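You operate a simulated robot arm through the tools that you are given. There is no shell and no other tool. Be economical: measure what you need, move in short steps, check, and stop when the job is done.

Carry out the task below with a simulated two-armed robot. There is one attempt and no reset: what you move stays moved.

TASK
Move the orange roller from the purple carrier into the empty green one.
Fine: hold the purple carrier while you draw its keeper pin back and while you push it in again; hold the green carrier while you push its pin over the axle.

The check looks at the end state, three seconds after you hand in, the way a careful person would. Anything else that was tipped, shoved, dropped, spilled or broken makes it a failure.

THE ROBOT
Two 7-joint arms with two-finger parallel grippers on one trunk, on a base that drives. Base frame: it is fixed to the floor where the robot stands at the start and does not move with it; the origin is under the middle of the robot, x ahead of it, y to its left, z up; the surface under the hand at the start is at about z = 800. Units: mm, degrees, N and s.
The left shoulder is at the start at [60, 189, 1203], the right one opposite. With the tool pointing down near the work surface each hand reaches from about 100 to 640 mm from the robot's upright axis, wherever it stands, measured 20 degrees to its own side. Places, roughly: green carrier keeper pin [500, 300, 900]; purple carrier keeper pin [500, -100, 900]; slots of the green roller carrier [500, 200, 800]. Payload 3.43 kg a hand.
The TCP of each hand is the grasp point between the finger pads, 30 mm short of the fingertips. In the tool frame z runs along the fingers and y along their closing line. Largest opening 94 mm; finger width 28, thickness 10; the body of the gripper, 50 by 96 mm, starts 55 mm behind the TCP.
Orientation is that of the tool frame in the base frame, as [roll, pitch, yaw] about the fixed x, y, z axes, in that order (R = Rz(yaw) Ry(pitch) Rx(roll)). With the fingers straight down and closing along the base's y, the tool's x points along the base's -x, its y along +y and its z along -z.

THE INTERFACE
- The arms move only by the tool jog_arm. It takes "left_moves", "right_moves" or both (then of equal length, played together; a hand with none holds still); each is a list of rows, each an object (a shift or turn left out is 0, a gripper value left out holds the last) with "dp": the shift along the tool's x, y, z in mm, a list of three; "delta_rot": the turn, a rotation vector about the tool's x, y, z in degrees, a list of three; "jaw": the finger opening in mm, from 0 to 94. In form: [{"dp": [tx, ty, tz], "delta_rot": [rx, ry, rz], "jaw": jaw}, ...]. A call has 1 to 12 rows; each row shifts and turns the commanded pose from where the row before left it, along the tool's axes as they then stand. Each row takes 0.2 s and may step no farther than 50 mm and 8.6 degrees from the row before; otherwise, or with a gripper value out of range, the whole call is refused. A pose out of reach is approached as far as the arm can. The call stops where the force on the tool passes 90 N (or 10 N more than at its start, if that is more) or the arm is blocked; 0.2 s more then pass. Each finger travels about 153 mm/s and halts on what it meets, pressing with about 40 N; the grip force reading is that of the motor and also rises with nothing between the fingers. The clock runs only during rows and for 0.2 s after the last one: add rows that do not move to give the fingers time. It gives the time, the measured TCP pose, the force on the tool (base axes), the opening and the grip force at its end, in the units of the frame above (readings bear some noise), with the torque about the TCP (base axes, N m) and any sound that the robot's microphone picked up.
- Cameras (640 x 400 px; columns grow to the right, rows downward): "scene" is now at [6, 9.5, 1741.1]; the picture's right is [0.14, -0.99, 0.00], its down [-0.85, -0.12, -0.50] and it looks along [0.50, 0.07, -0.86] (base axes); focal length 256 px, centre (320, 200). "left" rides on the left gripper at [76, -14, -102] in its tool frame; the picture's right is [0.18, 0.98, 0.00], its down [-0.75, 0.14, -0.64] and it looks along [-0.63, 0.12, 0.77] (tool axes); focal length 243 px, centre (320, 200). "right" rides on the right gripper at [76, 14, -103] in its tool frame; the picture's right is [-0.18, 0.98, 0.00], its down [-0.75, -0.14, -0.64] and it looks along [-0.63, -0.12, 0.77] (tool axes); focal length 243 px, centre (320, 200). There is no depth. A picture from a camera that has moved, and an enlarged one, comes with that camera's place and axes in the base frame and with its lens.
- get_image(camera): a new picture of that camera. It takes no simulated time.
- raise_lower(by): slides the trunk up (or, below 0, down) by that many mm; the arms and the scene camera ride with it, the base frame stays. It gives what a move gives, with no picture.
- drive_base(legs): drives the robot by 1 to 6 legs, each [ahead, left, turn to the left] in mm, mm and degrees, along the robot's own axes; the way and the turn of a leg run together, so that a leg with both is an arc; at most 1500 mm and 180 degrees a leg. The arms and the cameras ride along, it lands a little off, and it stops where it bumps. It gives what a move gives.
- aim_head(pan, tilt): turns the head with the scene camera to pan (to the left, within 86 degrees either way) and tilt (down, from -29 to 69), counted from straight ahead of the robot. It gives what a move gives.
- inspect(camera, box): a new picture of the part [left, top, right, bottom] of that camera's present view, enlarged. It takes no simulated time.
- sign_off(): hands the job in; it is judged then, once.

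Work in short steps. Places have to be worked out from the pictures, the camera data and where the tool is seen: move nearer, look again, correct. Check each grasp and each placing, and mend what went wrong. You have 120 turns and 100 pictures in all, those below and enlarged ones among them. Open the grippers and draw the arms clear of the work before you hand the job in, unless the task says otherwise; then end with one line.

The tools are called after "Emit:" as a command line: name --argument value ..., lists and objects as JSON in quotes. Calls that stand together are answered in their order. jog_arm: Moves the arms, as the interface text tells. Its arguments: {"type":"object","properties":{"left_moves":{"type":"array","items":{"type":"object","properties":{"dp":{"type":"array","items":{"type":"number"}},"delta_rot":{"type":"array","items":{"type":"number"}},"jaw":{"type":"number"}}}},"right_moves":{"type":"array","items":{"type":"object","properties":{"dp":{"type":"array","items":{"type":"number"}},"delta_rot":{"type":"array","items":{"type":"number"}},"jaw":{"type":"number"}}}}},"required":[]} The other tools are called the same way: raise_lower (by) slides the trunk up or down; drive_base (legs) drives the base; aim_head (pan, tilt) turns the head that bears the scene camera; get_image (camera) takes a picture; inspect (camera, box) takes an enlarged picture of a part of a camera's view; sign_off () hands the job in.

At the start:

```text
time: 0.0
left_tcp_pos: [416.2, 174.6, 1081.0]
left_tool_rot: [180.0, -0.1, -180.0]
left_wrist_force: [-0.1, 1.0, 0.2]
left_moment: [0.02, -0.02, -0.02]
left_grip_width: 93.8
left_finger_force: 0.1
right_tcp_pos: [320.2, -138.8, 1093.4]
right_tool_rot: [180.0, -0.1, -180.0]
right_wrist_force: [-0.6, -0.3, -0.3]
right_moment: [0.02, -0.02, -0.01]
right_grip_width: 94.1
right_finger_force: 0.1
trunk travel left (down, up): [-875.0, 115.0]
robot x, y, heading: [-3.3, 0.2, 0.0]
head pan, tilt: [8.2, 59.7]
```

scene: 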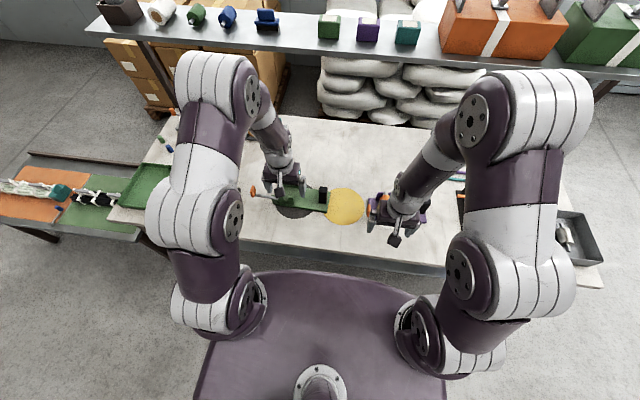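
right: 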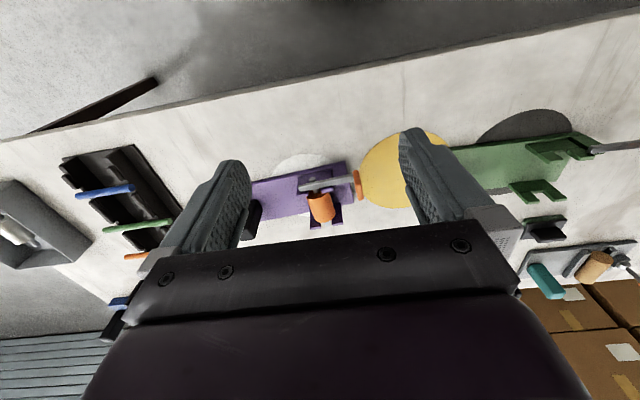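
left: 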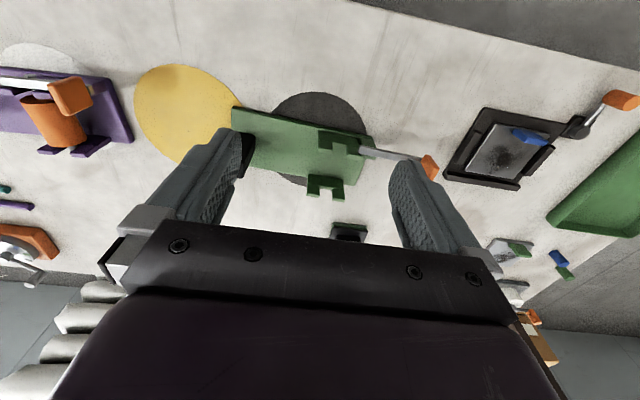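

I'll look closer at both carriers in the hand cameras before moving.

Emit:
inspect --camera "left" --box '[220, 70, 460, 220]'

Emit:
inspect --camera "right" --box '[230, 110, 470, 260]'

Emit:
inspect --camera "left" --box '[0, 30, 240, 180]'

Emit:
inspect --camera "scene" --box '[230, 150, 470, 300]'

```text
2.67 times, centred on (340, 145) of left
camera zoom: at [339.1, 160.3, 1181.4], right [-0.18, 0.98, 0.0], down [0.75, 0.14, 0.64], along [0.63, 0.12, -0.77], focal length 647 px, centre (267, 347)
```

zoom: 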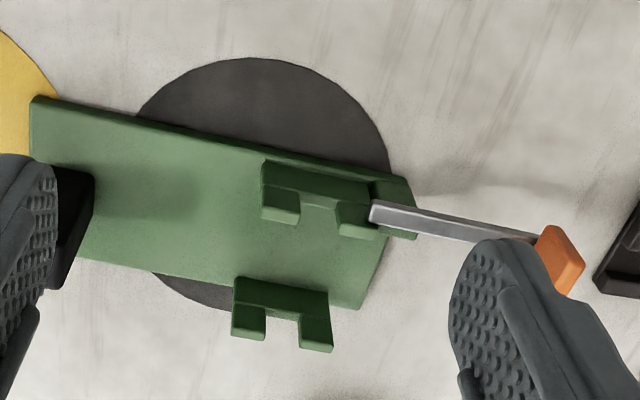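

```text
2.67 times, centred on (350, 185) of right
camera zoom: at [245.1, -124.7, 1196.4], right [0.18, 0.98, 0.0], down [0.75, -0.14, 0.64], along [0.63, -0.12, -0.77], focal length 647 px, centre (240, 240)
```

zoom: 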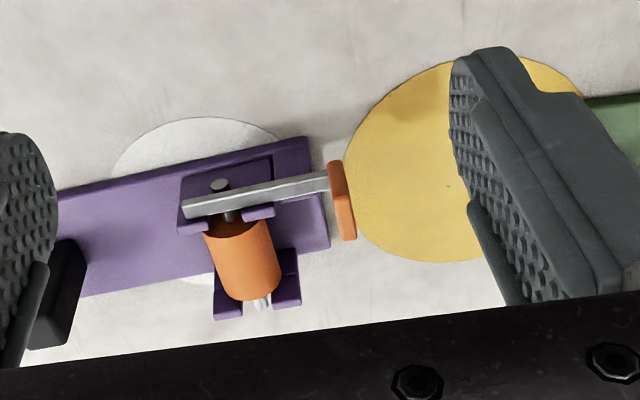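

```text
2.67 times, centred on (120, 105) of left
camera zoom: at [339.1, 160.3, 1181.4], right [-0.18, 0.98, 0.0], down [0.75, 0.14, 0.64], along [0.63, 0.12, -0.77], focal length 647 px, centre (853, 453)
```

zoom: 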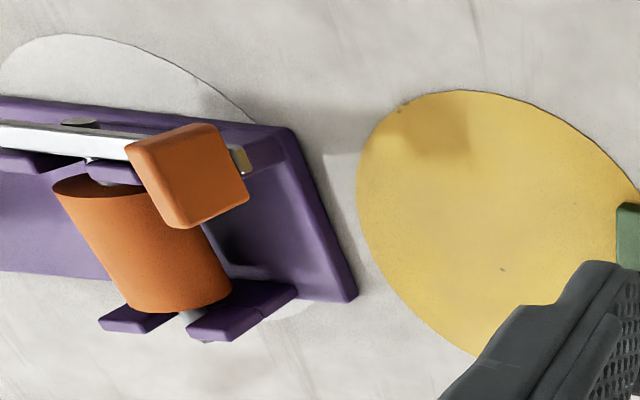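

```text
2.67 times, centred on (350, 225) of scene
camera zoom: at [6.0, 9.5, 1741.1], right [0.14, -0.99, 0.0], down [-0.85, -0.12, -0.5], along [0.5, 0.07, -0.86], focal length 684 px, centre (240, 133)
```

zoom: 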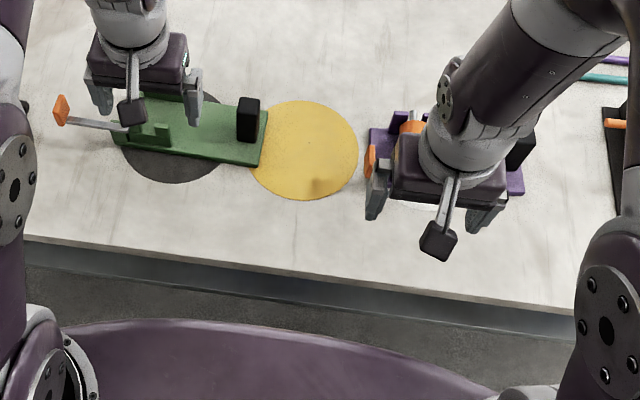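

The purple keeper handle triangulates to about (478, -108, 887), and both carriers look slightly yawed. I'll bring each hand lower above its carrier, well clear of it, for closer pictures.

Emit:
jog_arm --left_moves '[{"dp": [-13.5, 7, 20]}, {"dp": [-13.5, 7, 20]}, {"dp": [-13.5, 7, 20]}, {"dp": [-13.5, 7, 20]}, {}]' --right_moves '[{"dp": [-35.5, -5.5, 23]}, {"dp": [-35.5, -5.5, 23]}, {"dp": [-35.5, -5.5, 23]}, {"dp": [-35.5, -5.5, 23]}, {}]'

Emit:
get_image --camera "left"

Emit:
get_image --camera "right"

```text
time: 1.2
left_tcp_pos: [467.8, 202.9, 999.7]
left_tool_rot: [180.0, 0.1, 180.0]
left_wrist_force: [-0.3, 1.0, -0.2]
left_moment: [-0.03, -0.01, 0.02]
left_grip_width: 94.1
left_finger_force: 0.1
right_tcp_pos: [461.7, -160.2, 1002.5]
right_tool_rot: [-180.0, 0.1, -180.0]
right_wrist_force: [-0.4, -0.1, -0.7]
right_moment: [0.02, -0.03, -0.04]
right_grip_width: 94.3
right_finger_force: 0.0
trunk travel left (down, up): [-875.0, 115.0]
robot x, y, heading: [-0.8, 2.6, 0.2]
head pan, tilt: [8.2, 59.7]
```

```text
92 pictures are left
camera left: at [391.6, 188.5, 1101.0], right [-0.18, 0.98, 0.0], down [0.75, 0.14, 0.64], along [0.63, 0.12, -0.77], focal length 243 px, centre (320, 200)
```

left: 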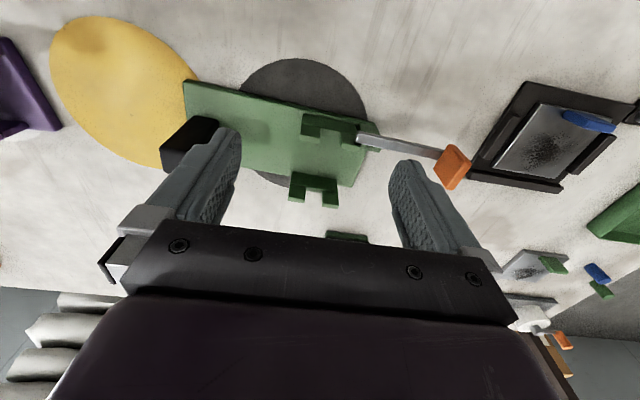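

```text
91 pictures are left
camera right: at [385.6, -146.2, 1105.0], right [0.18, 0.98, 0.0], down [0.75, -0.14, 0.64], along [0.63, -0.12, -0.77], focal length 243 px, centre (320, 200)
```

right: 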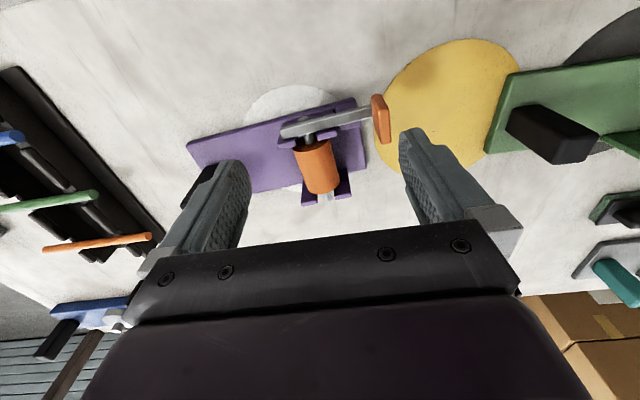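

Emit:
inspect --camera "left" --box '[260, 80, 484, 220]'

Emit:
inspect --camera "right" --box '[180, 80, 404, 220]'

Emit:
inspect --camera "right" --box '[480, 60, 640, 160]'

```text
2.86 times, centred on (372, 150) of left
camera zoom: at [391.6, 188.5, 1101.0], right [-0.18, 0.98, 0.0], down [0.75, 0.14, 0.64], along [0.63, 0.12, -0.77], focal length 693 px, centre (171, 343)
```

zoom: 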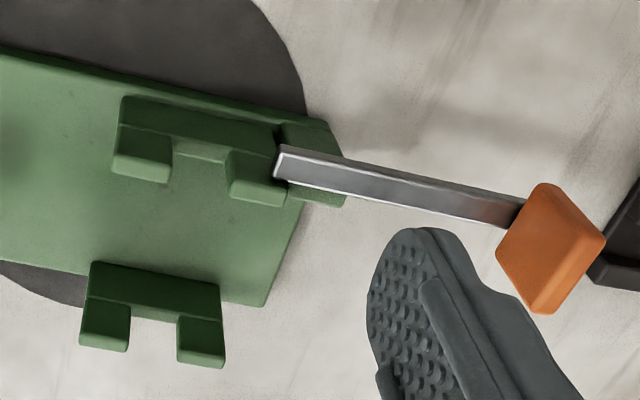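

```text
2.86 times, centred on (292, 150) of right
camera zoom: at [385.6, -146.2, 1105.0], right [0.18, 0.98, 0.0], down [0.75, -0.14, 0.64], along [0.63, -0.12, -0.77], focal length 693 px, centre (400, 343)
```

zoom: 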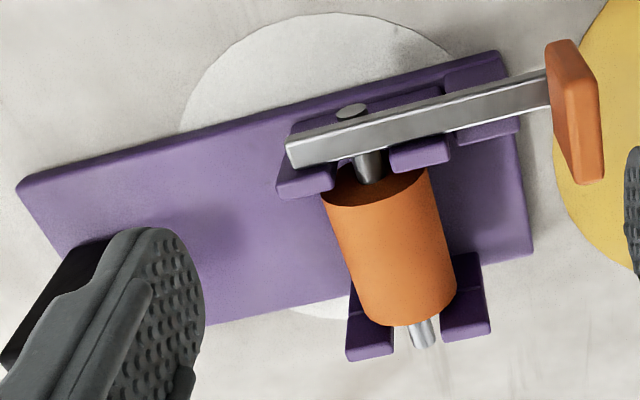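

```text
4.00 times, centred on (560, 110) of right
camera zoom: at [385.6, -146.2, 1105.0], right [0.18, 0.98, 0.0], down [0.75, -0.14, 0.64], along [0.63, -0.12, -0.77], focal length 970 px, centre (-640, 560)
```

zoom: 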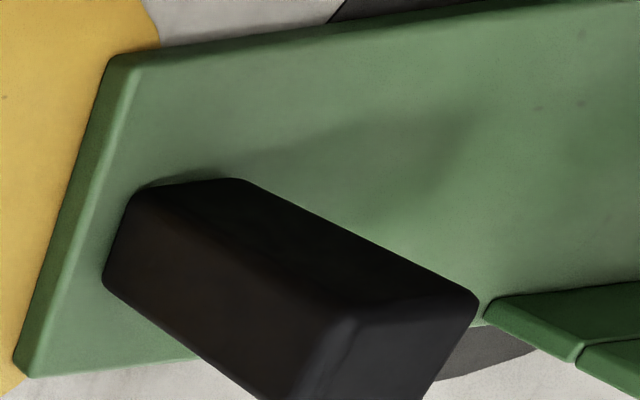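

Both carriers are clear now: plate, two slotted walls along x, pin bar across the near axle end, and a black block at the −y end for holding. I'll slide both hands toward −y to see the black blocks.

Emit:
jog_arm --left_moves '[{"dp": [0, -40, 0]}, {"dp": [0, -40, 0]}, {"dp": [0, -10, 0]}, {}]' --right_moves '[{"dp": [0, -45, 0]}, {"dp": [0, -45, 0]}, {"dp": [0, -45, 0]}, {}]'

Emit:
inspect --camera "right" --box '[240, 70, 496, 230]'

Emit:
inspect --camera "left" --box '[220, 70, 476, 230]'

```text
time: 2.2
left_tcp_pos: [469.3, 114.0, 1000.8]
left_tool_rot: [179.9, 0.0, 180.0]
left_wrist_force: [-0.3, 0.8, -0.3]
left_moment: [0.01, 0.0, 0.02]
left_grip_width: 94.1
left_finger_force: 0.1
right_tcp_pos: [460.8, -296.7, 1003.8]
right_tool_rot: [-180.0, 0.0, -180.0]
right_wrist_force: [0.2, -1.1, -0.6]
right_moment: [0.01, -0.02, 0.0]
right_grip_width: 93.9
right_finger_force: 0.1
trunk travel left (down, up): [-875.0, 115.0]
robot x, y, heading: [-4.3, -1.7, 0.1]
head pan, tilt: [8.2, 59.7]
```

```text
2.50 times, centred on (368, 150) of right
camera zoom: at [385.2, -282.5, 1106.3], right [0.18, 0.98, 0.0], down [0.75, -0.14, 0.64], along [0.63, -0.12, -0.77], focal length 606 px, centre (200, 325)
```

zoom: 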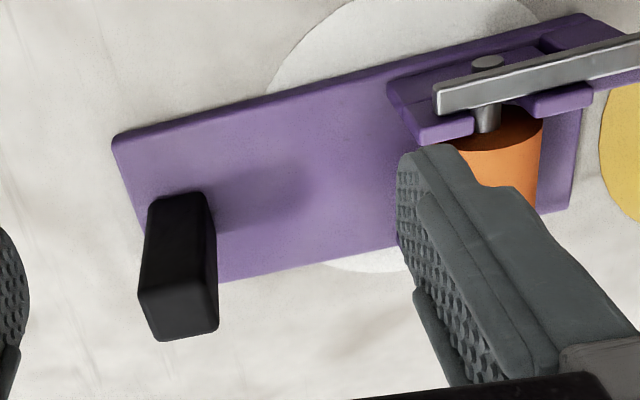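

```text
2.50 times, centred on (348, 150) of left
camera zoom: at [392.1, 100.0, 1102.0], right [-0.18, 0.98, 0.0], down [0.75, 0.14, 0.64], along [0.63, 0.12, -0.77], focal length 606 px, centre (250, 325)
```

zoom: 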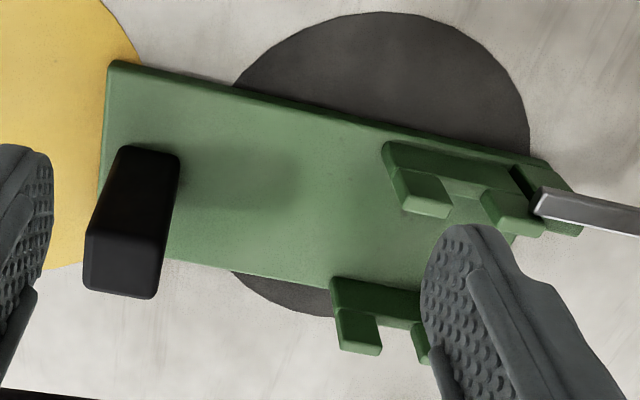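

The purple block is about 30×28 mm, top near z 892, centred near (550, −322), and the carrier is yawed about +4.5°. I'll move the right hand over it, turn to match and lower with open jaws.

Emit:
jog_arm --right_moves '[{"dp": [-44.5, -12.5, 0]}, {"dp": [-44.5, -12.5, 0]}, {"delta_rot": [0, 0, -4.5]}, {"dp": [0, 0, 30]}, {"dp": [0, 0, 30]}, {}]'

Emit:
inspect --camera "right" --box '[200, 70, 456, 230]'

```text
time: 3.6
left_tcp_pos: [468.0, 114.4, 1002.4]
left_tool_rot: [-180.0, 0.0, -179.9]
left_wrist_force: [-0.3, -0.3, -0.8]
left_moment: [0.0, -0.02, 0.01]
left_grip_width: 94.0
left_finger_force: 0.1
right_tcp_pos: [549.1, -321.4, 944.6]
right_tool_rot: [180.0, 0.0, -175.5]
right_wrist_force: [0.2, -0.7, -0.1]
right_moment: [-0.02, -0.02, 0.01]
right_grip_width: 94.0
right_finger_force: 0.1
trunk travel left (down, up): [-875.0, 115.0]
robot x, y, heading: [-1.3, 0.0, -0.1]
head pan, tilt: [8.2, 59.7]
```

```text
2.50 times, centred on (328, 150) of right
camera zoom: at [473.0, -313.7, 1045.8], right [0.11, 0.99, 0.0], down [0.76, -0.08, 0.64], along [0.64, -0.07, -0.77], focal length 606 px, centre (300, 325)
```

zoom: 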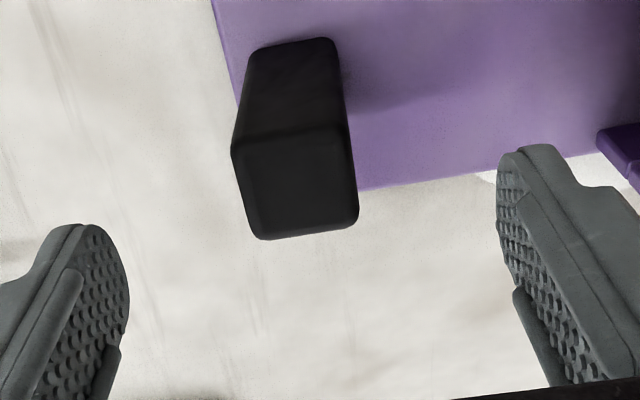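

The block's top corners give a centre of (551, −322.7), so I'm nearly dead on. I'll lower to z≈867, then close.

Emit:
jog_arm --right_moves '[{"dp": [-1, -1, 26]}, {"dp": [0, 0, 26]}, {"dp": [0, 0, 26]}, {"jaw": 40}, {}, {"jaw": 20}, {}, {}]'

Emit:
get_image --camera "right"

```text
time: 5.4
left_tcp_pos: [469.1, 114.2, 1001.1]
left_tool_rot: [180.0, -0.1, 179.9]
left_wrist_force: [-0.1, -0.1, 0.6]
left_moment: [0.01, 0.01, 0.01]
left_grip_width: 93.9
left_finger_force: 0.1
right_tcp_pos: [552.0, -322.2, 865.0]
right_tool_rot: [179.9, 0.0, -175.5]
right_wrist_force: [0.6, 0.0, -0.4]
right_moment: [0.03, -0.18, -0.12]
right_grip_width: 36.3
right_finger_force: 40.1
trunk travel left (down, up): [-875.0, 115.0]
robot x, y, heading: [-0.4, -3.8, -0.2]
head pan, tilt: [8.2, 59.7]
```

```text
84 pictures are left
camera right: at [476.1, -314.5, 967.4], right [0.11, 0.99, 0.0], down [0.76, -0.08, 0.64], along [0.64, -0.07, -0.77], focal length 243 px, centre (320, 200)
```

right: 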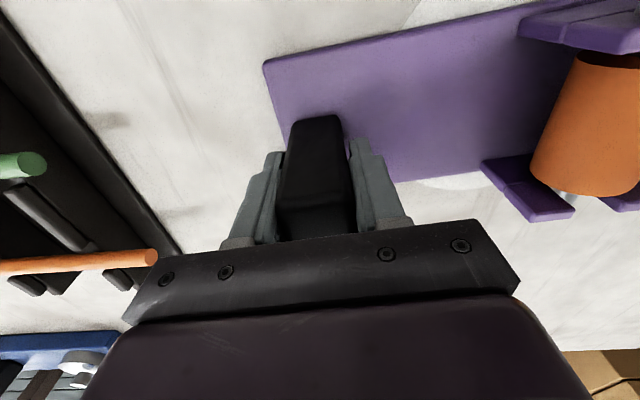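

The purple block is gripped (36 mm, negligible wrist force). Now I turn the left hand about 85.5° so its fingers close along x, with its camera on the +y side looking toward the carrier.

Emit:
jog_arm --left_moves '[{"delta_rot": [0, 0, 8.55]}, {"delta_rot": [0, 0, 8.55]}, {"delta_rot": [0, 0, 8.55]}, {"delta_rot": [0, 0, 8.55]}, {"delta_rot": [0, 0, 8.55]}, {"delta_rot": [0, 0, 8.55]}, {"delta_rot": [0, 0, 8.55]}, {"delta_rot": [0, 0, 8.55]}, {"delta_rot": [0, 0, 8.55]}, {"delta_rot": [0, 0, 8.55]}, {}, {}]'

```text
time: 8.0
left_tcp_pos: [469.8, 112.8, 1000.9]
left_tool_rot: [-179.9, 0.0, 94.4]
left_wrist_force: [-0.7, 0.0, 0.6]
left_moment: [0.0, -0.04, -0.03]
left_grip_width: 93.9
left_finger_force: 0.0
right_tcp_pos: [552.1, -322.7, 865.5]
right_tool_rot: [-180.0, 0.0, -175.5]
right_wrist_force: [-0.9, -0.2, 0.5]
right_moment: [-0.01, 0.03, -0.11]
right_grip_width: 36.3
right_finger_force: 39.6
trunk travel left (down, up): [-875.0, 115.0]
robot x, y, heading: [2.1, -1.1, 0.2]
head pan, tilt: [8.2, 59.7]
```

Orientation took. Moving the left hand above the purple handle, tips still about 25 mm clear, to look.

Emit:
jog_arm --left_moves '[{"dp": [-41, -1.5, 6]}, {"dp": [-41, -1.5, 6]}, {"dp": [-41, -1.5, 6]}, {"dp": [-41, -1.5, 6]}, {"dp": [-36, -1.5, 6]}, {}]'

Emit:
get_image --camera "left"

Emit:
inspect --camera "left" --box '[240, 50, 400, 150]'

```text
time: 9.4
left_tcp_pos: [476.8, -85.9, 970.8]
left_tool_rot: [179.9, -0.1, 94.5]
left_wrist_force: [0.7, -0.6, 0.0]
left_moment: [0.0, 0.03, -0.01]
left_grip_width: 93.9
left_finger_force: 0.0
right_tcp_pos: [552.1, -321.7, 864.2]
right_tool_rot: [180.0, 0.0, -175.5]
right_wrist_force: [0.6, -1.3, 0.2]
right_moment: [0.03, 0.2, -0.02]
right_grip_width: 36.3
right_finger_force: 40.2
trunk travel left (down, up): [-875.0, 115.0]
robot x, y, heading: [4.2, 0.8, 0.1]
head pan, tilt: [8.2, 59.7]
```

```text
83 pictures are left
camera left: at [455.7, -11.8, 1072.0], right [0.97, 0.26, 0.0], down [0.2, -0.74, 0.64], along [0.17, -0.62, -0.77], focal length 243 px, centre (320, 200)
```

left: 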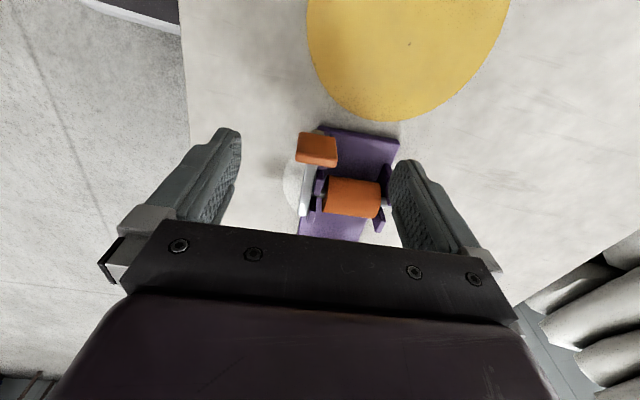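

```text
4.00 times, centred on (320, 100) of left
camera zoom: at [455.7, -11.8, 1072.0], right [0.97, 0.26, 0.0], down [0.2, -0.74, 0.64], along [0.17, -0.62, -0.77], focal length 970 px, centre (320, 600)
```

zoom: 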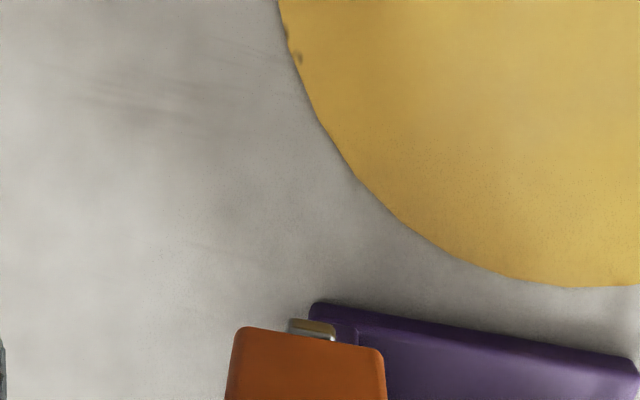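

Emit:
inspect --camera "left" --box '[256, 110, 416, 250]'

```text
2.86 times, centred on (336, 180) of left
camera zoom: at [455.7, -11.8, 1072.0], right [0.97, 0.26, 0.0], down [0.2, -0.74, 0.64], along [0.17, -0.62, -0.77], focal length 693 px, centre (274, 257)
```

zoom: 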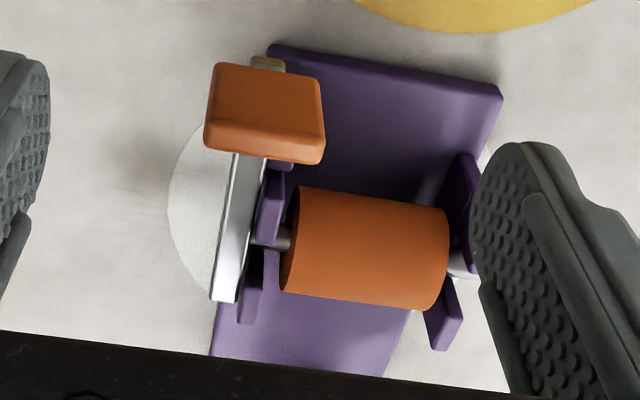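

The handle is about 33 mm wide in x, centred at (479.5, −108, 887). I'll lower around it with a 75 mm opening and check before closing.

Emit:
jog_arm --left_moves '[{"dp": [-18, 1.3, 5], "jaw": 75}, {"dp": [0, 0, 27]}, {"dp": [0, 0, 27]}, {"dp": [0, 0, 26]}, {}]'

Emit:
inspect --camera "left" --box '[200, 60, 440, 240]'

Emit:
inspect --camera "scene" --box '[320, 150, 480, 250]'

```text
time: 10.6
left_tcp_pos: [480.6, -106.5, 884.4]
left_tool_rot: [180.0, 0.0, 94.5]
left_wrist_force: [0.3, 0.0, 0.5]
left_moment: [0.02, 0.01, 0.01]
left_grip_width: 74.9
left_finger_force: 0.1
right_tcp_pos: [551.8, -322.7, 866.8]
right_tool_rot: [179.9, 0.0, -175.5]
right_wrist_force: [-1.0, -1.7, 0.2]
right_moment: [0.01, 0.12, 0.01]
right_grip_width: 36.2
right_finger_force: 40.0
trunk travel left (down, up): [-875.0, 115.0]
robot x, y, heading: [1.9, 1.5, -0.2]
head pan, tilt: [8.2, 59.7]
```

```text
2.22 times, centred on (320, 150) of left
camera zoom: at [460.1, -31.1, 986.0], right [0.97, 0.26, 0.0], down [0.2, -0.74, 0.64], along [0.17, -0.62, -0.77], focal length 539 px, centre (320, 311)
```

zoom: 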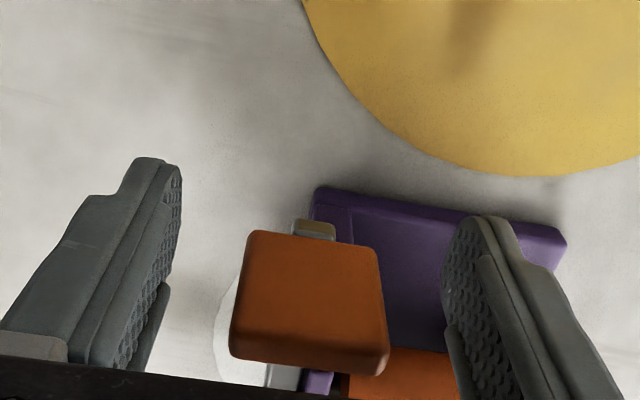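

```text
4.00 times, centred on (400, 200) of scene
camera zoom: at [6.0, 9.1, 1741.1], right [0.14, -0.99, 0.0], down [-0.85, -0.12, -0.5], along [0.5, 0.07, -0.86], focal length 1026 px, centre (0, 200)
```

zoom: 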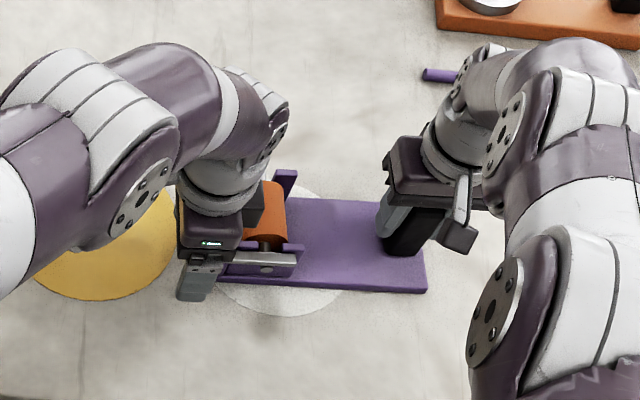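

The handle is centred around x≈477 between the fingers; I'll shift 3 mm that way and close on it.

Emit:
jog_arm --left_moves '[{"dp": [0, -3, 0], "jaw": 50}, {"jaw": 40}, {"jaw": 34}, {"jaw": 22}, {}, {}]'

Emit:
inspect --camera "left" --box '[200, 60, 440, 240]'

```text
time: 12.0
left_tcp_pos: [478.2, -105.7, 883.5]
left_tool_rot: [179.9, 0.1, 94.5]
left_wrist_force: [2.7, 1.0, -0.2]
left_moment: [-0.16, -0.06, 0.04]
left_grip_width: 33.5
left_finger_force: 40.1
right_tcp_pos: [554.2, -321.2, 865.5]
right_tool_rot: [179.9, 0.1, -175.4]
right_wrist_force: [-2.6, -1.6, 0.4]
right_moment: [-0.03, -0.04, 0.25]
right_grip_width: 36.1
right_finger_force: 40.2
trunk travel left (down, up): [-875.0, 115.0]
robot x, y, heading: [-0.0, -3.1, 0.0]
head pan, tilt: [8.2, 59.7]
```

```text
2.22 times, centred on (320, 150) of left
camera zoom: at [457.4, -31.1, 986.4], right [0.97, 0.26, 0.0], down [0.2, -0.74, 0.64], along [0.17, -0.62, -0.77], focal length 539 px, centre (320, 311)
```

zoom: 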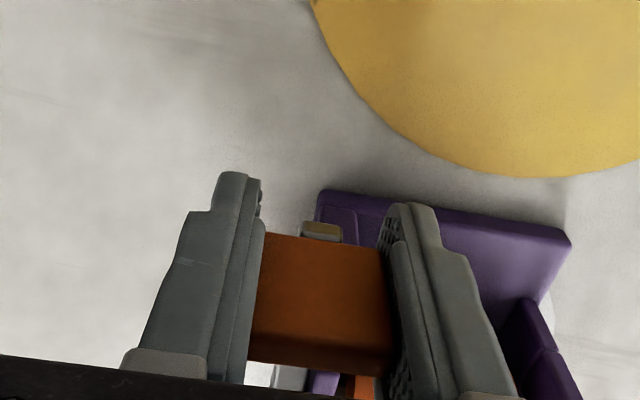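

Handle gripped at 33.5 mm with small forces. I'll draw it along its axis (tool +x) by 10 mm and watch the forces.

Emit:
jog_arm --left_moves '[{"dp": [5, 0, 0]}, {"dp": [5, 0, 0]}, {}]'

```text
time: 12.8
left_tcp_pos: [476.5, -95.0, 884.3]
left_tool_rot: [180.0, 0.1, 94.5]
left_wrist_force: [0.5, 0.2, 0.7]
left_moment: [-0.61, -0.18, -0.07]
left_grip_width: 33.4
left_finger_force: 39.8
right_tcp_pos: [551.9, -322.5, 866.8]
right_tool_rot: [-180.0, 0.0, -175.6]
right_wrist_force: [-1.7, 0.7, 0.7]
right_moment: [0.13, 0.17, 0.23]
right_grip_width: 36.5
right_finger_force: 40.4
trunk travel left (down, up): [-875.0, 115.0]
robot x, y, heading: [-2.2, -0.6, 0.0]
head pan, tilt: [8.2, 59.7]
```

It slides freely, moving 10 mm with almost no load. Drawing another 38 mm, to match the green pin's drawn position.

Emit:
jog_arm --left_moves '[{"dp": [8, 0, 0]}, {"dp": [8, 0, 0]}, {"dp": [8, 0, 0]}, {"dp": [8, 0, 0]}, {"dp": [6, 0, 0]}, {}]'

Emit:
get_image --camera "left"

Emit:
inspect --camera "scene" --box '[320, 150, 480, 250]'

```text
time: 14.2
left_tcp_pos: [475.1, -57.7, 884.5]
left_tool_rot: [-179.9, 0.1, 94.5]
left_wrist_force: [0.6, 0.6, 1.6]
left_moment: [-1.02, -0.07, -0.11]
left_grip_width: 33.7
left_finger_force: 40.3
right_tcp_pos: [552.2, -322.9, 865.5]
right_tool_rot: [180.0, 0.0, -175.5]
right_wrist_force: [0.3, 1.0, -0.1]
right_moment: [-0.07, -0.01, -0.15]
right_grip_width: 36.2
right_finger_force: 39.8
trunk travel left (down, up): [-875.0, 115.0]
robot x, y, heading: [0.7, -2.4, 0.2]
head pan, tilt: [8.2, 59.7]
```

```text
77 pictures are left
camera left: at [453.4, 17.0, 986.6], right [0.97, 0.26, 0.0], down [0.2, -0.74, 0.64], along [0.17, -0.62, -0.77], focal length 243 px, centre (320, 200)
```

left: 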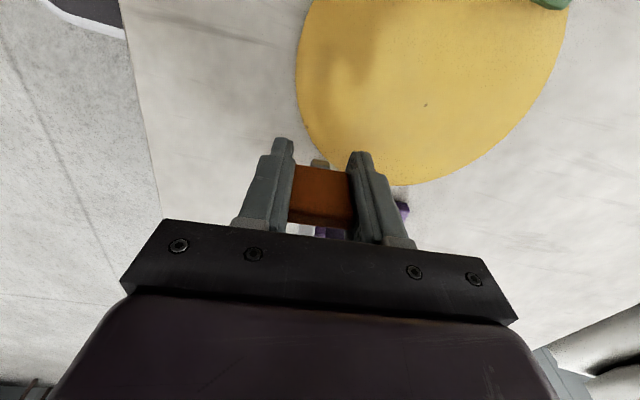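

```text
4.00 times, centred on (400, 200) of scene
camera zoom: at [6.1, 9.6, 1741.1], right [0.14, -0.99, 0.0], down [-0.85, -0.12, -0.5], along [0.5, 0.07, -0.86], focal length 1026 px, centre (0, 200)
```

zoom: 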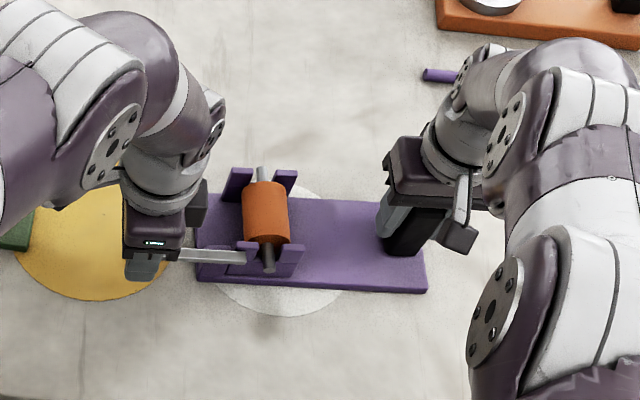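

The bar end now clears the axle by about 15 mm and is still in its guide. I release the handle, rise, and turn back to close along y (matching the roller's yaw).

Emit:
jog_arm --left_moves '[{"jaw": 60}, {"jaw": 75}, {"dp": [0, 0, -35]}, {"dp": [0, 0, -45]}, {"dp": [0, 0, -45]}, {}]'

Emit:
jog_arm --left_moves '[{"delta_rot": [0, 0, -8.57], "jaw": 94}, {"delta_rot": [0, 0, -8.57]}, {"delta_rot": [0, 0, -8.57]}, {"delta_rot": [0, 0, -8.57]}, {"delta_rot": [0, 0, -8.57]}, {"delta_rot": [0, 0, -8.57]}, {"delta_rot": [0, 0, -8.57]}, {"delta_rot": [0, 0, -8.57]}, {"delta_rot": [0, 0, -8.57]}, {"delta_rot": [0, 0, -8.57]}, {"delta_rot": [0, 0, -4.3]}, {}]'

Emit:
inspect --camera "left" --box '[120, 50, 376, 210]'

```text
time: 15.6
left_tcp_pos: [475.9, -57.9, 1011.4]
left_tool_rot: [-180.0, 0.1, 94.5]
left_wrist_force: [-0.2, 0.9, 0.2]
left_moment: [-0.02, 0.01, 0.0]
left_grip_width: 75.0
left_finger_force: 0.0
right_tcp_pos: [552.3, -324.2, 865.3]
right_tool_rot: [179.9, 0.0, -175.5]
right_wrist_force: [-0.8, 0.1, 0.0]
right_moment: [0.06, -0.12, 0.23]
right_grip_width: 36.0
right_finger_force: 40.1
trunk travel left (down, up): [-875.0, 115.0]
robot x, y, heading: [-1.0, 0.3, -0.0]
head pan, tilt: [8.2, 59.7]
```

```text
time: 18.2
left_tcp_pos: [473.3, -57.7, 1010.4]
left_tool_rot: [-179.9, 0.0, -175.4]
left_wrist_force: [0.0, 0.1, 0.3]
left_moment: [0.01, -0.01, -0.01]
left_grip_width: 94.0
left_finger_force: 0.0
right_tcp_pos: [552.3, -322.5, 864.1]
right_tool_rot: [-180.0, 0.0, -175.6]
right_wrist_force: [-0.4, -0.6, -0.1]
right_moment: [0.02, -0.04, 0.14]
right_grip_width: 36.2
right_finger_force: 40.3
trunk travel left (down, up): [-875.0, 115.0]
robot x, y, heading: [-0.5, 2.5, 0.3]
head pan, tilt: [8.2, 59.7]
```

```text
2.50 times, centred on (248, 130) of left
camera zoom: at [398.4, -78.2, 1111.4], right [-0.26, 0.97, 0.0], down [0.74, 0.2, 0.64], along [0.62, 0.17, -0.77], focal length 606 px, centre (500, 375)
```

zoom: 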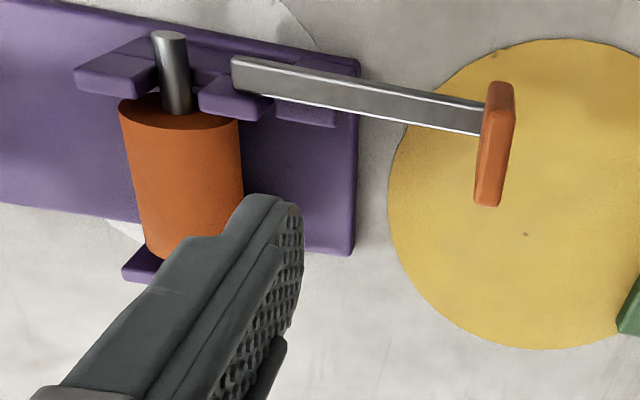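

The bar is well clear of the axle; the axle near end is about (474, −180, 865) and the roller centre about (529, −176, 863). I'll move the left hand over the roller and look.

Emit:
jog_arm --left_moves '[{"dp": [-15.5, -41, 5]}, {"dp": [-15.5, -41, 5]}, {"dp": [-15.5, -40, 10]}, {"dp": [0, 0, 40]}, {}]'

Emit:
inspect --camera "left" --box '[200, 50, 456, 210]'

```text
time: 19.4
left_tcp_pos: [512.5, -146.5, 956.0]
left_tool_rot: [180.0, 0.0, -175.6]
left_wrist_force: [-0.5, 0.1, 0.0]
left_moment: [-0.01, -0.01, 0.0]
left_grip_width: 94.0
left_finger_force: 0.1
left hand out of reach, approached as far as the arm can: row 3
right_tcp_pos: [551.9, -322.8, 865.8]
right_tool_rot: [179.9, 0.0, -175.5]
right_wrist_force: [0.6, -0.7, -0.3]
right_moment: [0.02, 0.2, 0.08]
right_grip_width: 36.2
right_finger_force: 39.7
trunk travel left (down, up): [-875.0, 115.0]
robot x, y, heading: [1.2, -0.0, 0.2]
head pan, tilt: [8.2, 59.7]
```

```text
2.50 times, centred on (328, 130) of left
camera zoom: at [437.0, -164.7, 1057.5], right [-0.26, 0.97, 0.0], down [0.74, 0.2, 0.64], along [0.62, 0.17, -0.77], focal length 606 px, centre (300, 375)
```

zoom: 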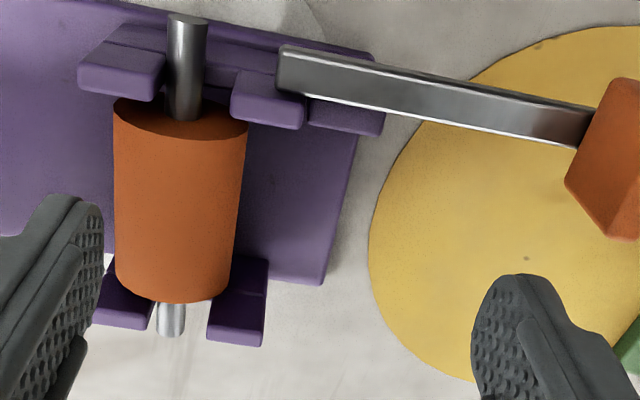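

Row 3 was reported out of reach, leaving the hand 30 mm short. I'll retry from here at this lower height to see if it's a real limit.

Emit:
jog_arm --left_moves '[{"dp": [-7, -15, 0]}, {"dp": [-7, -15, 0]}, {}]'

```text
time: 20.2
left_tcp_pos: [507.9, -149.9, 958.3]
left_tool_rot: [179.9, 0.1, -175.6]
left_wrist_force: [-1.0, 0.2, 0.5]
left_moment: [0.0, 0.0, -0.01]
left_grip_width: 93.8
left_finger_force: 0.2
left hand out of reach, approached as far as the arm can: row 1, 2
right_tcp_pos: [552.3, -322.6, 864.6]
right_tool_rot: [-180.0, 0.0, -175.5]
right_wrist_force: [0.7, -1.4, -0.3]
right_moment: [-0.02, 0.07, 0.11]
right_grip_width: 36.3
right_finger_force: 39.5
trunk travel left (down, up): [-875.0, 115.0]
robot x, y, heading: [-3.2, 1.0, 0.0]
head pan, tilt: [8.2, 59.7]
```

It's a true reach limit. I'll release the purple block, raise both hands, and drive 90 mm to the right so the left arm reaches the roller comfortably.

Emit:
jog_arm --left_moves '[{}, {}, {}, {"dp": [20, 40, -40]}, {"dp": [20, 40, -40]}, {}, {}]' --right_moves '[{"jaw": 60}, {"jaw": 94}, {}, {"dp": [0, 0, -45]}, {"dp": [0, 0, -45]}, {"dp": [0, 0, -45]}, {}]'

Emit:
drive_base --legs '[[0, -90, 0]]'

Emit:
get_image --camera "scene"

```text
refused: row 4 steps farther than a row can; nothing moved
```

```text
time: 21.3
left_tcp_pos: [508.9, -240.4, 957.4]
left_tool_rot: [-180.0, 0.0, -175.5]
left_wrist_force: [0.1, -0.3, 0.5]
left_moment: [0.02, 0.01, 0.01]
left_grip_width: 94.2
left_finger_force: 0.0
right_tcp_pos: [552.2, -411.1, 865.2]
right_tool_rot: [180.0, 0.0, -175.4]
right_wrist_force: [0.3, 2.9, 3.3]
right_moment: [-0.62, -0.08, 0.02]
right_grip_width: 36.1
right_finger_force: 40.1
trunk travel left (down, up): [-875.0, 115.0]
robot x, y, heading: [-4.0, -89.7, -0.0]
head pan, tilt: [8.2, 59.7]
```

```text
73 pictures are left
camera scene: at [6.0, -79.8, 1741.0], right [0.14, -0.99, 0.0], down [-0.85, -0.12, -0.5], along [0.5, 0.07, -0.86], focal length 256 px, centre (320, 200)
```

scene: 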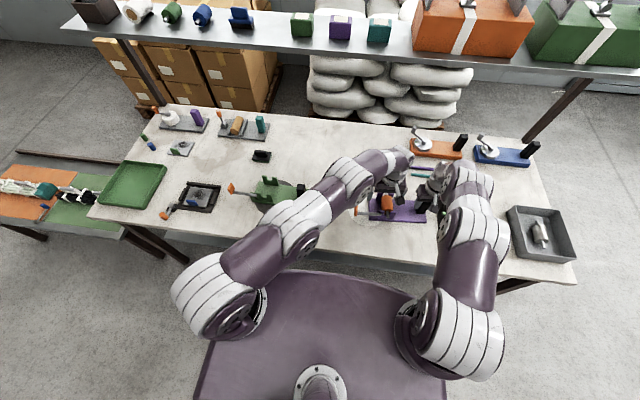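

My mistake: the arm call was refused (a row too long), so the right hand was still holding the block and the carrier was dragged 90 mm toward −y with the base. I'll drive straight back by 90 mm, still holding it, to put it back where it was.

Emit:
drive_base --legs '[[0, 90, 0]]'

```text
time: 22.4
left_tcp_pos: [508.3, -151.6, 957.7]
left_tool_rot: [-180.0, 0.0, -175.5]
left_wrist_force: [-0.7, 0.6, -0.7]
left_moment: [0.01, -0.01, -0.01]
left_grip_width: 94.1
left_finger_force: 0.1
right_tcp_pos: [552.1, -323.5, 865.6]
right_tool_rot: [180.0, -0.1, -175.6]
right_wrist_force: [0.2, -1.4, 0.3]
right_moment: [0.49, -0.22, -0.05]
right_grip_width: 36.3
right_finger_force: 40.4
trunk travel left (down, up): [-875.0, 115.0]
robot x, y, heading: [-0.7, 2.7, -0.1]
head pan, tilt: [8.2, 59.7]
```

The right hand is back at (552, −323.5), within noise of where it held before. I'll compare the carrier against the earlier view, and check its surroundings.

Emit:
inspect --camera "left" --box '[200, 50, 456, 210]'

Emit:
inspect --camera "scene" --box '[320, 120, 576, 280]'

```text
2.50 times, centred on (328, 130) of left
camera zoom: at [433.5, -171.9, 1059.3], right [-0.26, 0.97, 0.0], down [0.74, 0.2, 0.64], along [0.62, 0.17, -0.77], focal length 606 px, centre (300, 375)
```

zoom: 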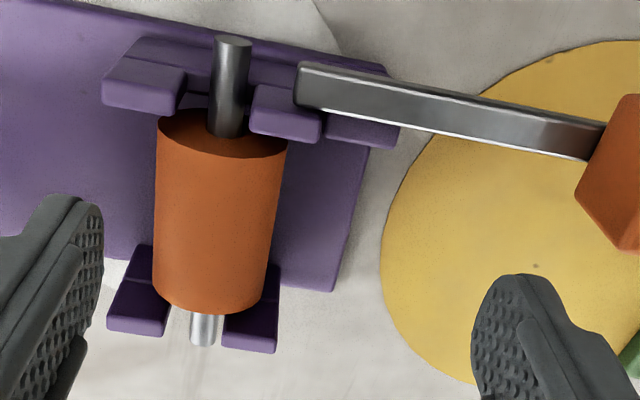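

```text
2.50 times, centred on (448, 200) of scene
camera zoom: at [6.0, 8.6, 1741.1], right [0.14, -0.99, 0.0], down [-0.85, -0.12, -0.5], along [0.5, 0.07, -0.86], focal length 641 px, centre (0, 200)
```

zoom: 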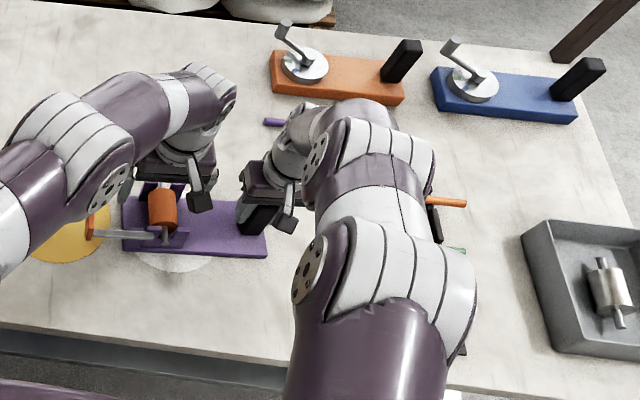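

The table marks and plate corner match the earlier view to about 1 mm and nothing else was touched; only the roller settled a few mm in its wide slot. Now I release the block and rise — one call, checked before any driving.

Emit:
jog_arm --left_moves '[{}, {}, {}, {"dp": [15, 30, -30]}, {"dp": [15, 30, -30]}, {}, {}]' --right_moves '[{"jaw": 60}, {"jaw": 94}, {}, {"dp": [0, 0, -45]}, {"dp": [0, 0, -45]}, {"dp": [0, 0, -45]}, {}]'

```text
time: 24.0
left_tcp_pos: [475.0, -93.6, 1018.5]
left_tool_rot: [-180.0, 0.0, -175.5]
left_wrist_force: [-0.1, 0.0, -0.3]
left_moment: [0.02, -0.02, 0.0]
left_grip_width: 93.9
left_finger_force: 0.0
right_tcp_pos: [552.5, -326.3, 1003.1]
right_tool_rot: [-180.0, 0.0, -175.4]
right_wrist_force: [-0.6, 0.1, 0.0]
right_moment: [0.03, -0.04, -0.03]
right_grip_width: 94.0
right_finger_force: 0.1
trunk travel left (down, up): [-875.0, 115.0]
robot x, y, heading: [3.3, -3.6, 0.1]
head pan, tilt: [8.2, 59.7]
```

The block is released and both hands are above z 1000. Driving 90 mm to the right now.

Emit:
drive_base --legs '[[0, -90, 0]]'

Emit:
inspect --camera "left" --box '[200, 50, 456, 210]'

```text
time: 25.1
left_tcp_pos: [475.2, -180.6, 1018.0]
left_tool_rot: [-179.9, 0.0, -175.4]
left_wrist_force: [-0.6, -0.5, 0.7]
left_moment: [-0.03, 0.01, -0.01]
left_grip_width: 93.8
left_finger_force: 0.0
right_tcp_pos: [552.3, -413.3, 1002.2]
right_tool_rot: [-179.9, 0.0, -175.5]
right_wrist_force: [-0.9, 0.0, -0.8]
right_moment: [0.01, -0.02, 0.02]
right_grip_width: 94.0
right_finger_force: 0.1
trunk travel left (down, up): [-875.0, 115.0]
robot x, y, heading: [3.7, -91.1, -0.1]
head pan, tilt: [8.2, 59.7]
```

```text
2.50 times, centred on (328, 130) of left
camera zoom: at [399.4, -201.5, 1119.5], right [-0.26, 0.97, 0.0], down [0.74, 0.2, 0.64], along [0.62, 0.17, -0.77], focal length 606 px, centre (300, 375)
```

zoom: 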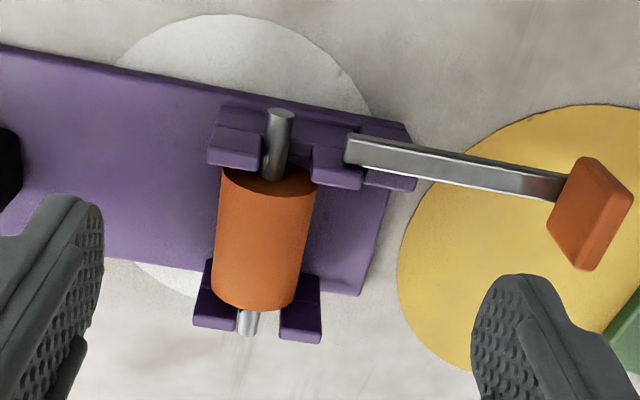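

In this view the roller's centre sits near (528, −184). Moving the left hand over it to z≈950 and looking again.

Emit:
jog_arm --left_moves '[{"dp": [-26, -3.7, 34]}, {"dp": [-26, -3.7, 34]}, {}, {}]'

Emit:
inspect --camera "left" --box '[200, 30, 456, 190]'

```text
time: 26.1
left_tcp_pos: [527.3, -184.3, 950.3]
left_tool_rot: [-179.9, -0.1, -175.5]
left_wrist_force: [0.7, -0.2, -0.6]
left_moment: [0.02, 0.01, -0.01]
left_grip_width: 94.1
left_finger_force: 0.0
right_tcp_pos: [551.9, -412.9, 1002.2]
right_tool_rot: [180.0, 0.0, -175.6]
right_wrist_force: [0.4, -0.6, 0.7]
right_moment: [-0.02, 0.03, 0.0]
right_grip_width: 93.9
right_finger_force: 0.1
trunk travel left (down, up): [-875.0, 115.0]
robot x, y, heading: [-1.5, -89.9, 0.1]
head pan, tilt: [8.2, 59.7]
```

```text
2.50 times, centred on (328, 110) of left
camera zoom: at [451.8, -203.8, 1052.1], right [-0.26, 0.97, 0.0], down [0.74, 0.2, 0.64], along [0.62, 0.17, -0.77], focal length 606 px, centre (300, 425)
```

zoom: 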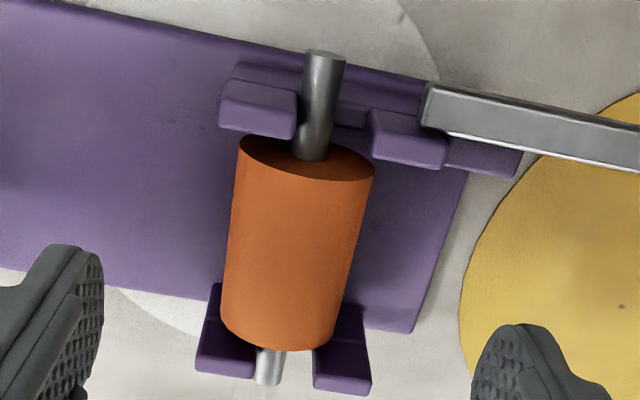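

I'm centred over the roller within a couple of mm. Lowering to z≈864 and closing in stages.

Emit:
jog_arm --left_moves '[{"dp": [-1.5, 0, 29]}, {"dp": [0, 0, 29]}, {"dp": [0, 0, 28]}, {}, {"jaw": 70}, {"jaw": 55}, {"jaw": 45}, {"jaw": 30}, {}, {}]'

Emit:
get_image --camera "left"

```text
time: 28.3
left_tcp_pos: [525.4, -182.2, 865.9]
left_tool_rot: [-179.9, -0.1, -175.5]
left_wrist_force: [-0.4, 0.7, -0.1]
left_moment: [-0.03, 0.0, -0.06]
left_grip_width: 43.9
left_finger_force: 39.5
right_tcp_pos: [552.1, -414.4, 1002.2]
right_tool_rot: [-180.0, 0.0, -175.5]
right_wrist_force: [-0.1, -0.4, 0.4]
right_moment: [-0.01, 0.02, 0.0]
right_grip_width: 93.8
right_finger_force: 0.0
trunk travel left (down, up): [-875.0, 115.0]
robot x, y, heading: [1.1, -89.3, -0.2]
head pan, tilt: [8.2, 59.7]
```

```text
68 pictures are left
camera left: at [450.1, -203.6, 966.8], right [-0.26, 0.97, 0.0], down [0.74, 0.2, 0.64], along [0.62, 0.17, -0.77], focal length 243 px, centre (320, 200)
```

left: 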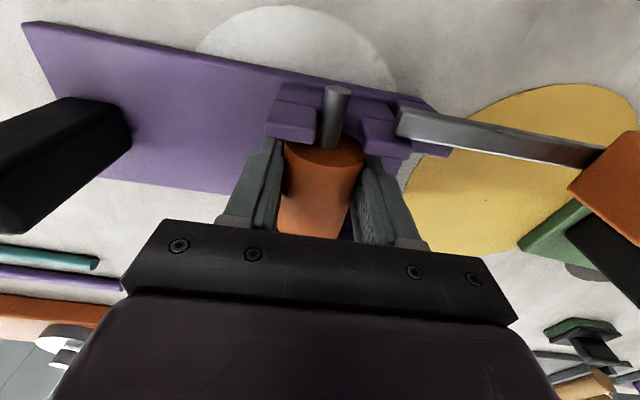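

Roller gripped at 43.9 mm. I'll lift straight up 25 mm first and check.

Emit:
jog_arm --left_moves '[{"dp": [0, 0, -10]}, {"dp": [0, 0, -15]}, {}]'

Emit:
inspect --camera "left" --box '[240, 60, 432, 240]'

```text
time: 29.1
left_tcp_pos: [526.1, -184.9, 890.3]
left_tool_rot: [180.0, 0.2, -175.5]
left_wrist_force: [-1.5, 0.4, 4.2]
left_moment: [-0.01, 0.17, -0.01]
left_grip_width: 39.1
left_finger_force: 40.1
right_tcp_pos: [551.2, -413.3, 1002.2]
right_tool_rot: [179.9, -0.1, -175.5]
right_wrist_force: [-0.3, 0.2, -0.7]
right_moment: [0.0, 0.02, 0.01]
right_grip_width: 94.0
right_finger_force: 0.1
trunk travel left (down, up): [-875.0, 115.0]
robot x, y, heading: [-2.3, -89.2, 0.0]
head pan, tilt: [8.2, 59.7]
```

```text
2.22 times, centred on (336, 150) of left
camera zoom: at [452.1, -204.9, 991.9], right [-0.26, 0.97, 0.0], down [0.74, 0.2, 0.64], along [0.62, 0.17, -0.77], focal length 539 px, centre (284, 311)
```

zoom: 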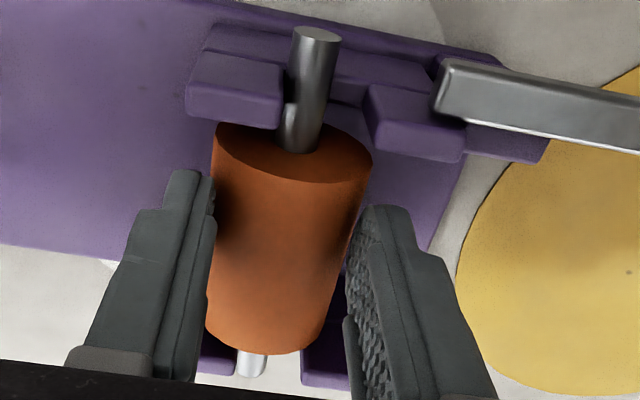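

The grip now reads 39.1 mm (likely the roller's true diameter, having aligned itself between the pads) and the axle is rising from the slots. I'll continue up another 90 mm and look.

Emit:
jog_arm --left_moves '[{"dp": [0, 0, -20]}, {"dp": [0, 0, -30]}, {"dp": [0, 0, -40]}, {}, {}]'

Emit:
inspect --camera "left" --box '[224, 50, 448, 240]'

Emit:
get_image --camera "right"

```text
time: 30.3
left_tcp_pos: [529.1, -185.5, 977.0]
left_tool_rot: [-179.9, -0.1, -175.5]
left_wrist_force: [0.1, -0.4, -1.1]
left_moment: [-0.05, 0.03, 0.02]
left_grip_width: 36.4
left_finger_force: 40.3
right_tcp_pos: [551.8, -414.3, 1001.9]
right_tool_rot: [180.0, 0.0, -175.5]
right_wrist_force: [-1.4, 0.1, 0.0]
right_moment: [-0.02, -0.02, -0.03]
right_grip_width: 94.1
right_finger_force: 0.1
trunk travel left (down, up): [-875.0, 115.0]
robot x, y, heading: [-3.9, -89.1, -0.0]
head pan, tilt: [8.2, 59.7]
```

```text
2.11 times, centred on (336, 145) of left
camera zoom: at [453.6, -205.2, 1078.6], right [-0.26, 0.97, 0.0], down [0.74, 0.2, 0.64], along [0.62, 0.17, -0.77], focal length 511 px, centre (286, 316)
```

zoom: 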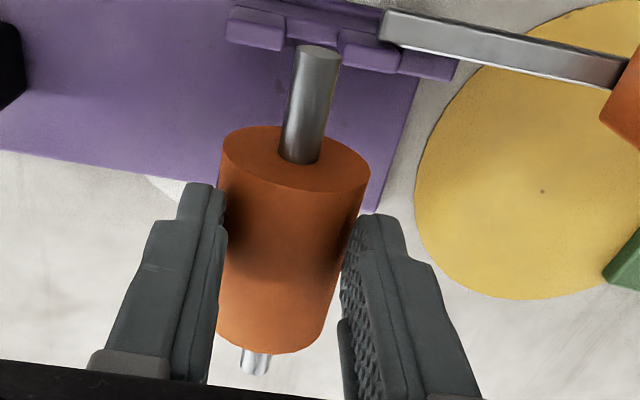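

```text
65 pictures are left
camera right: at [475.9, -406.0, 1104.4], right [0.11, 0.99, 0.0], down [0.76, -0.08, 0.64], along [0.64, -0.07, -0.77], focal length 243 px, centre (320, 200)
```

right: 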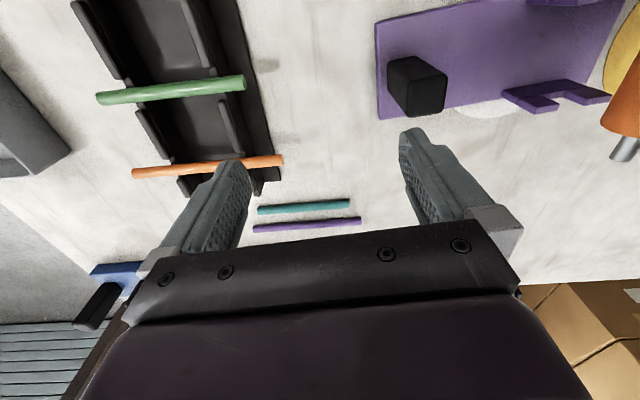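

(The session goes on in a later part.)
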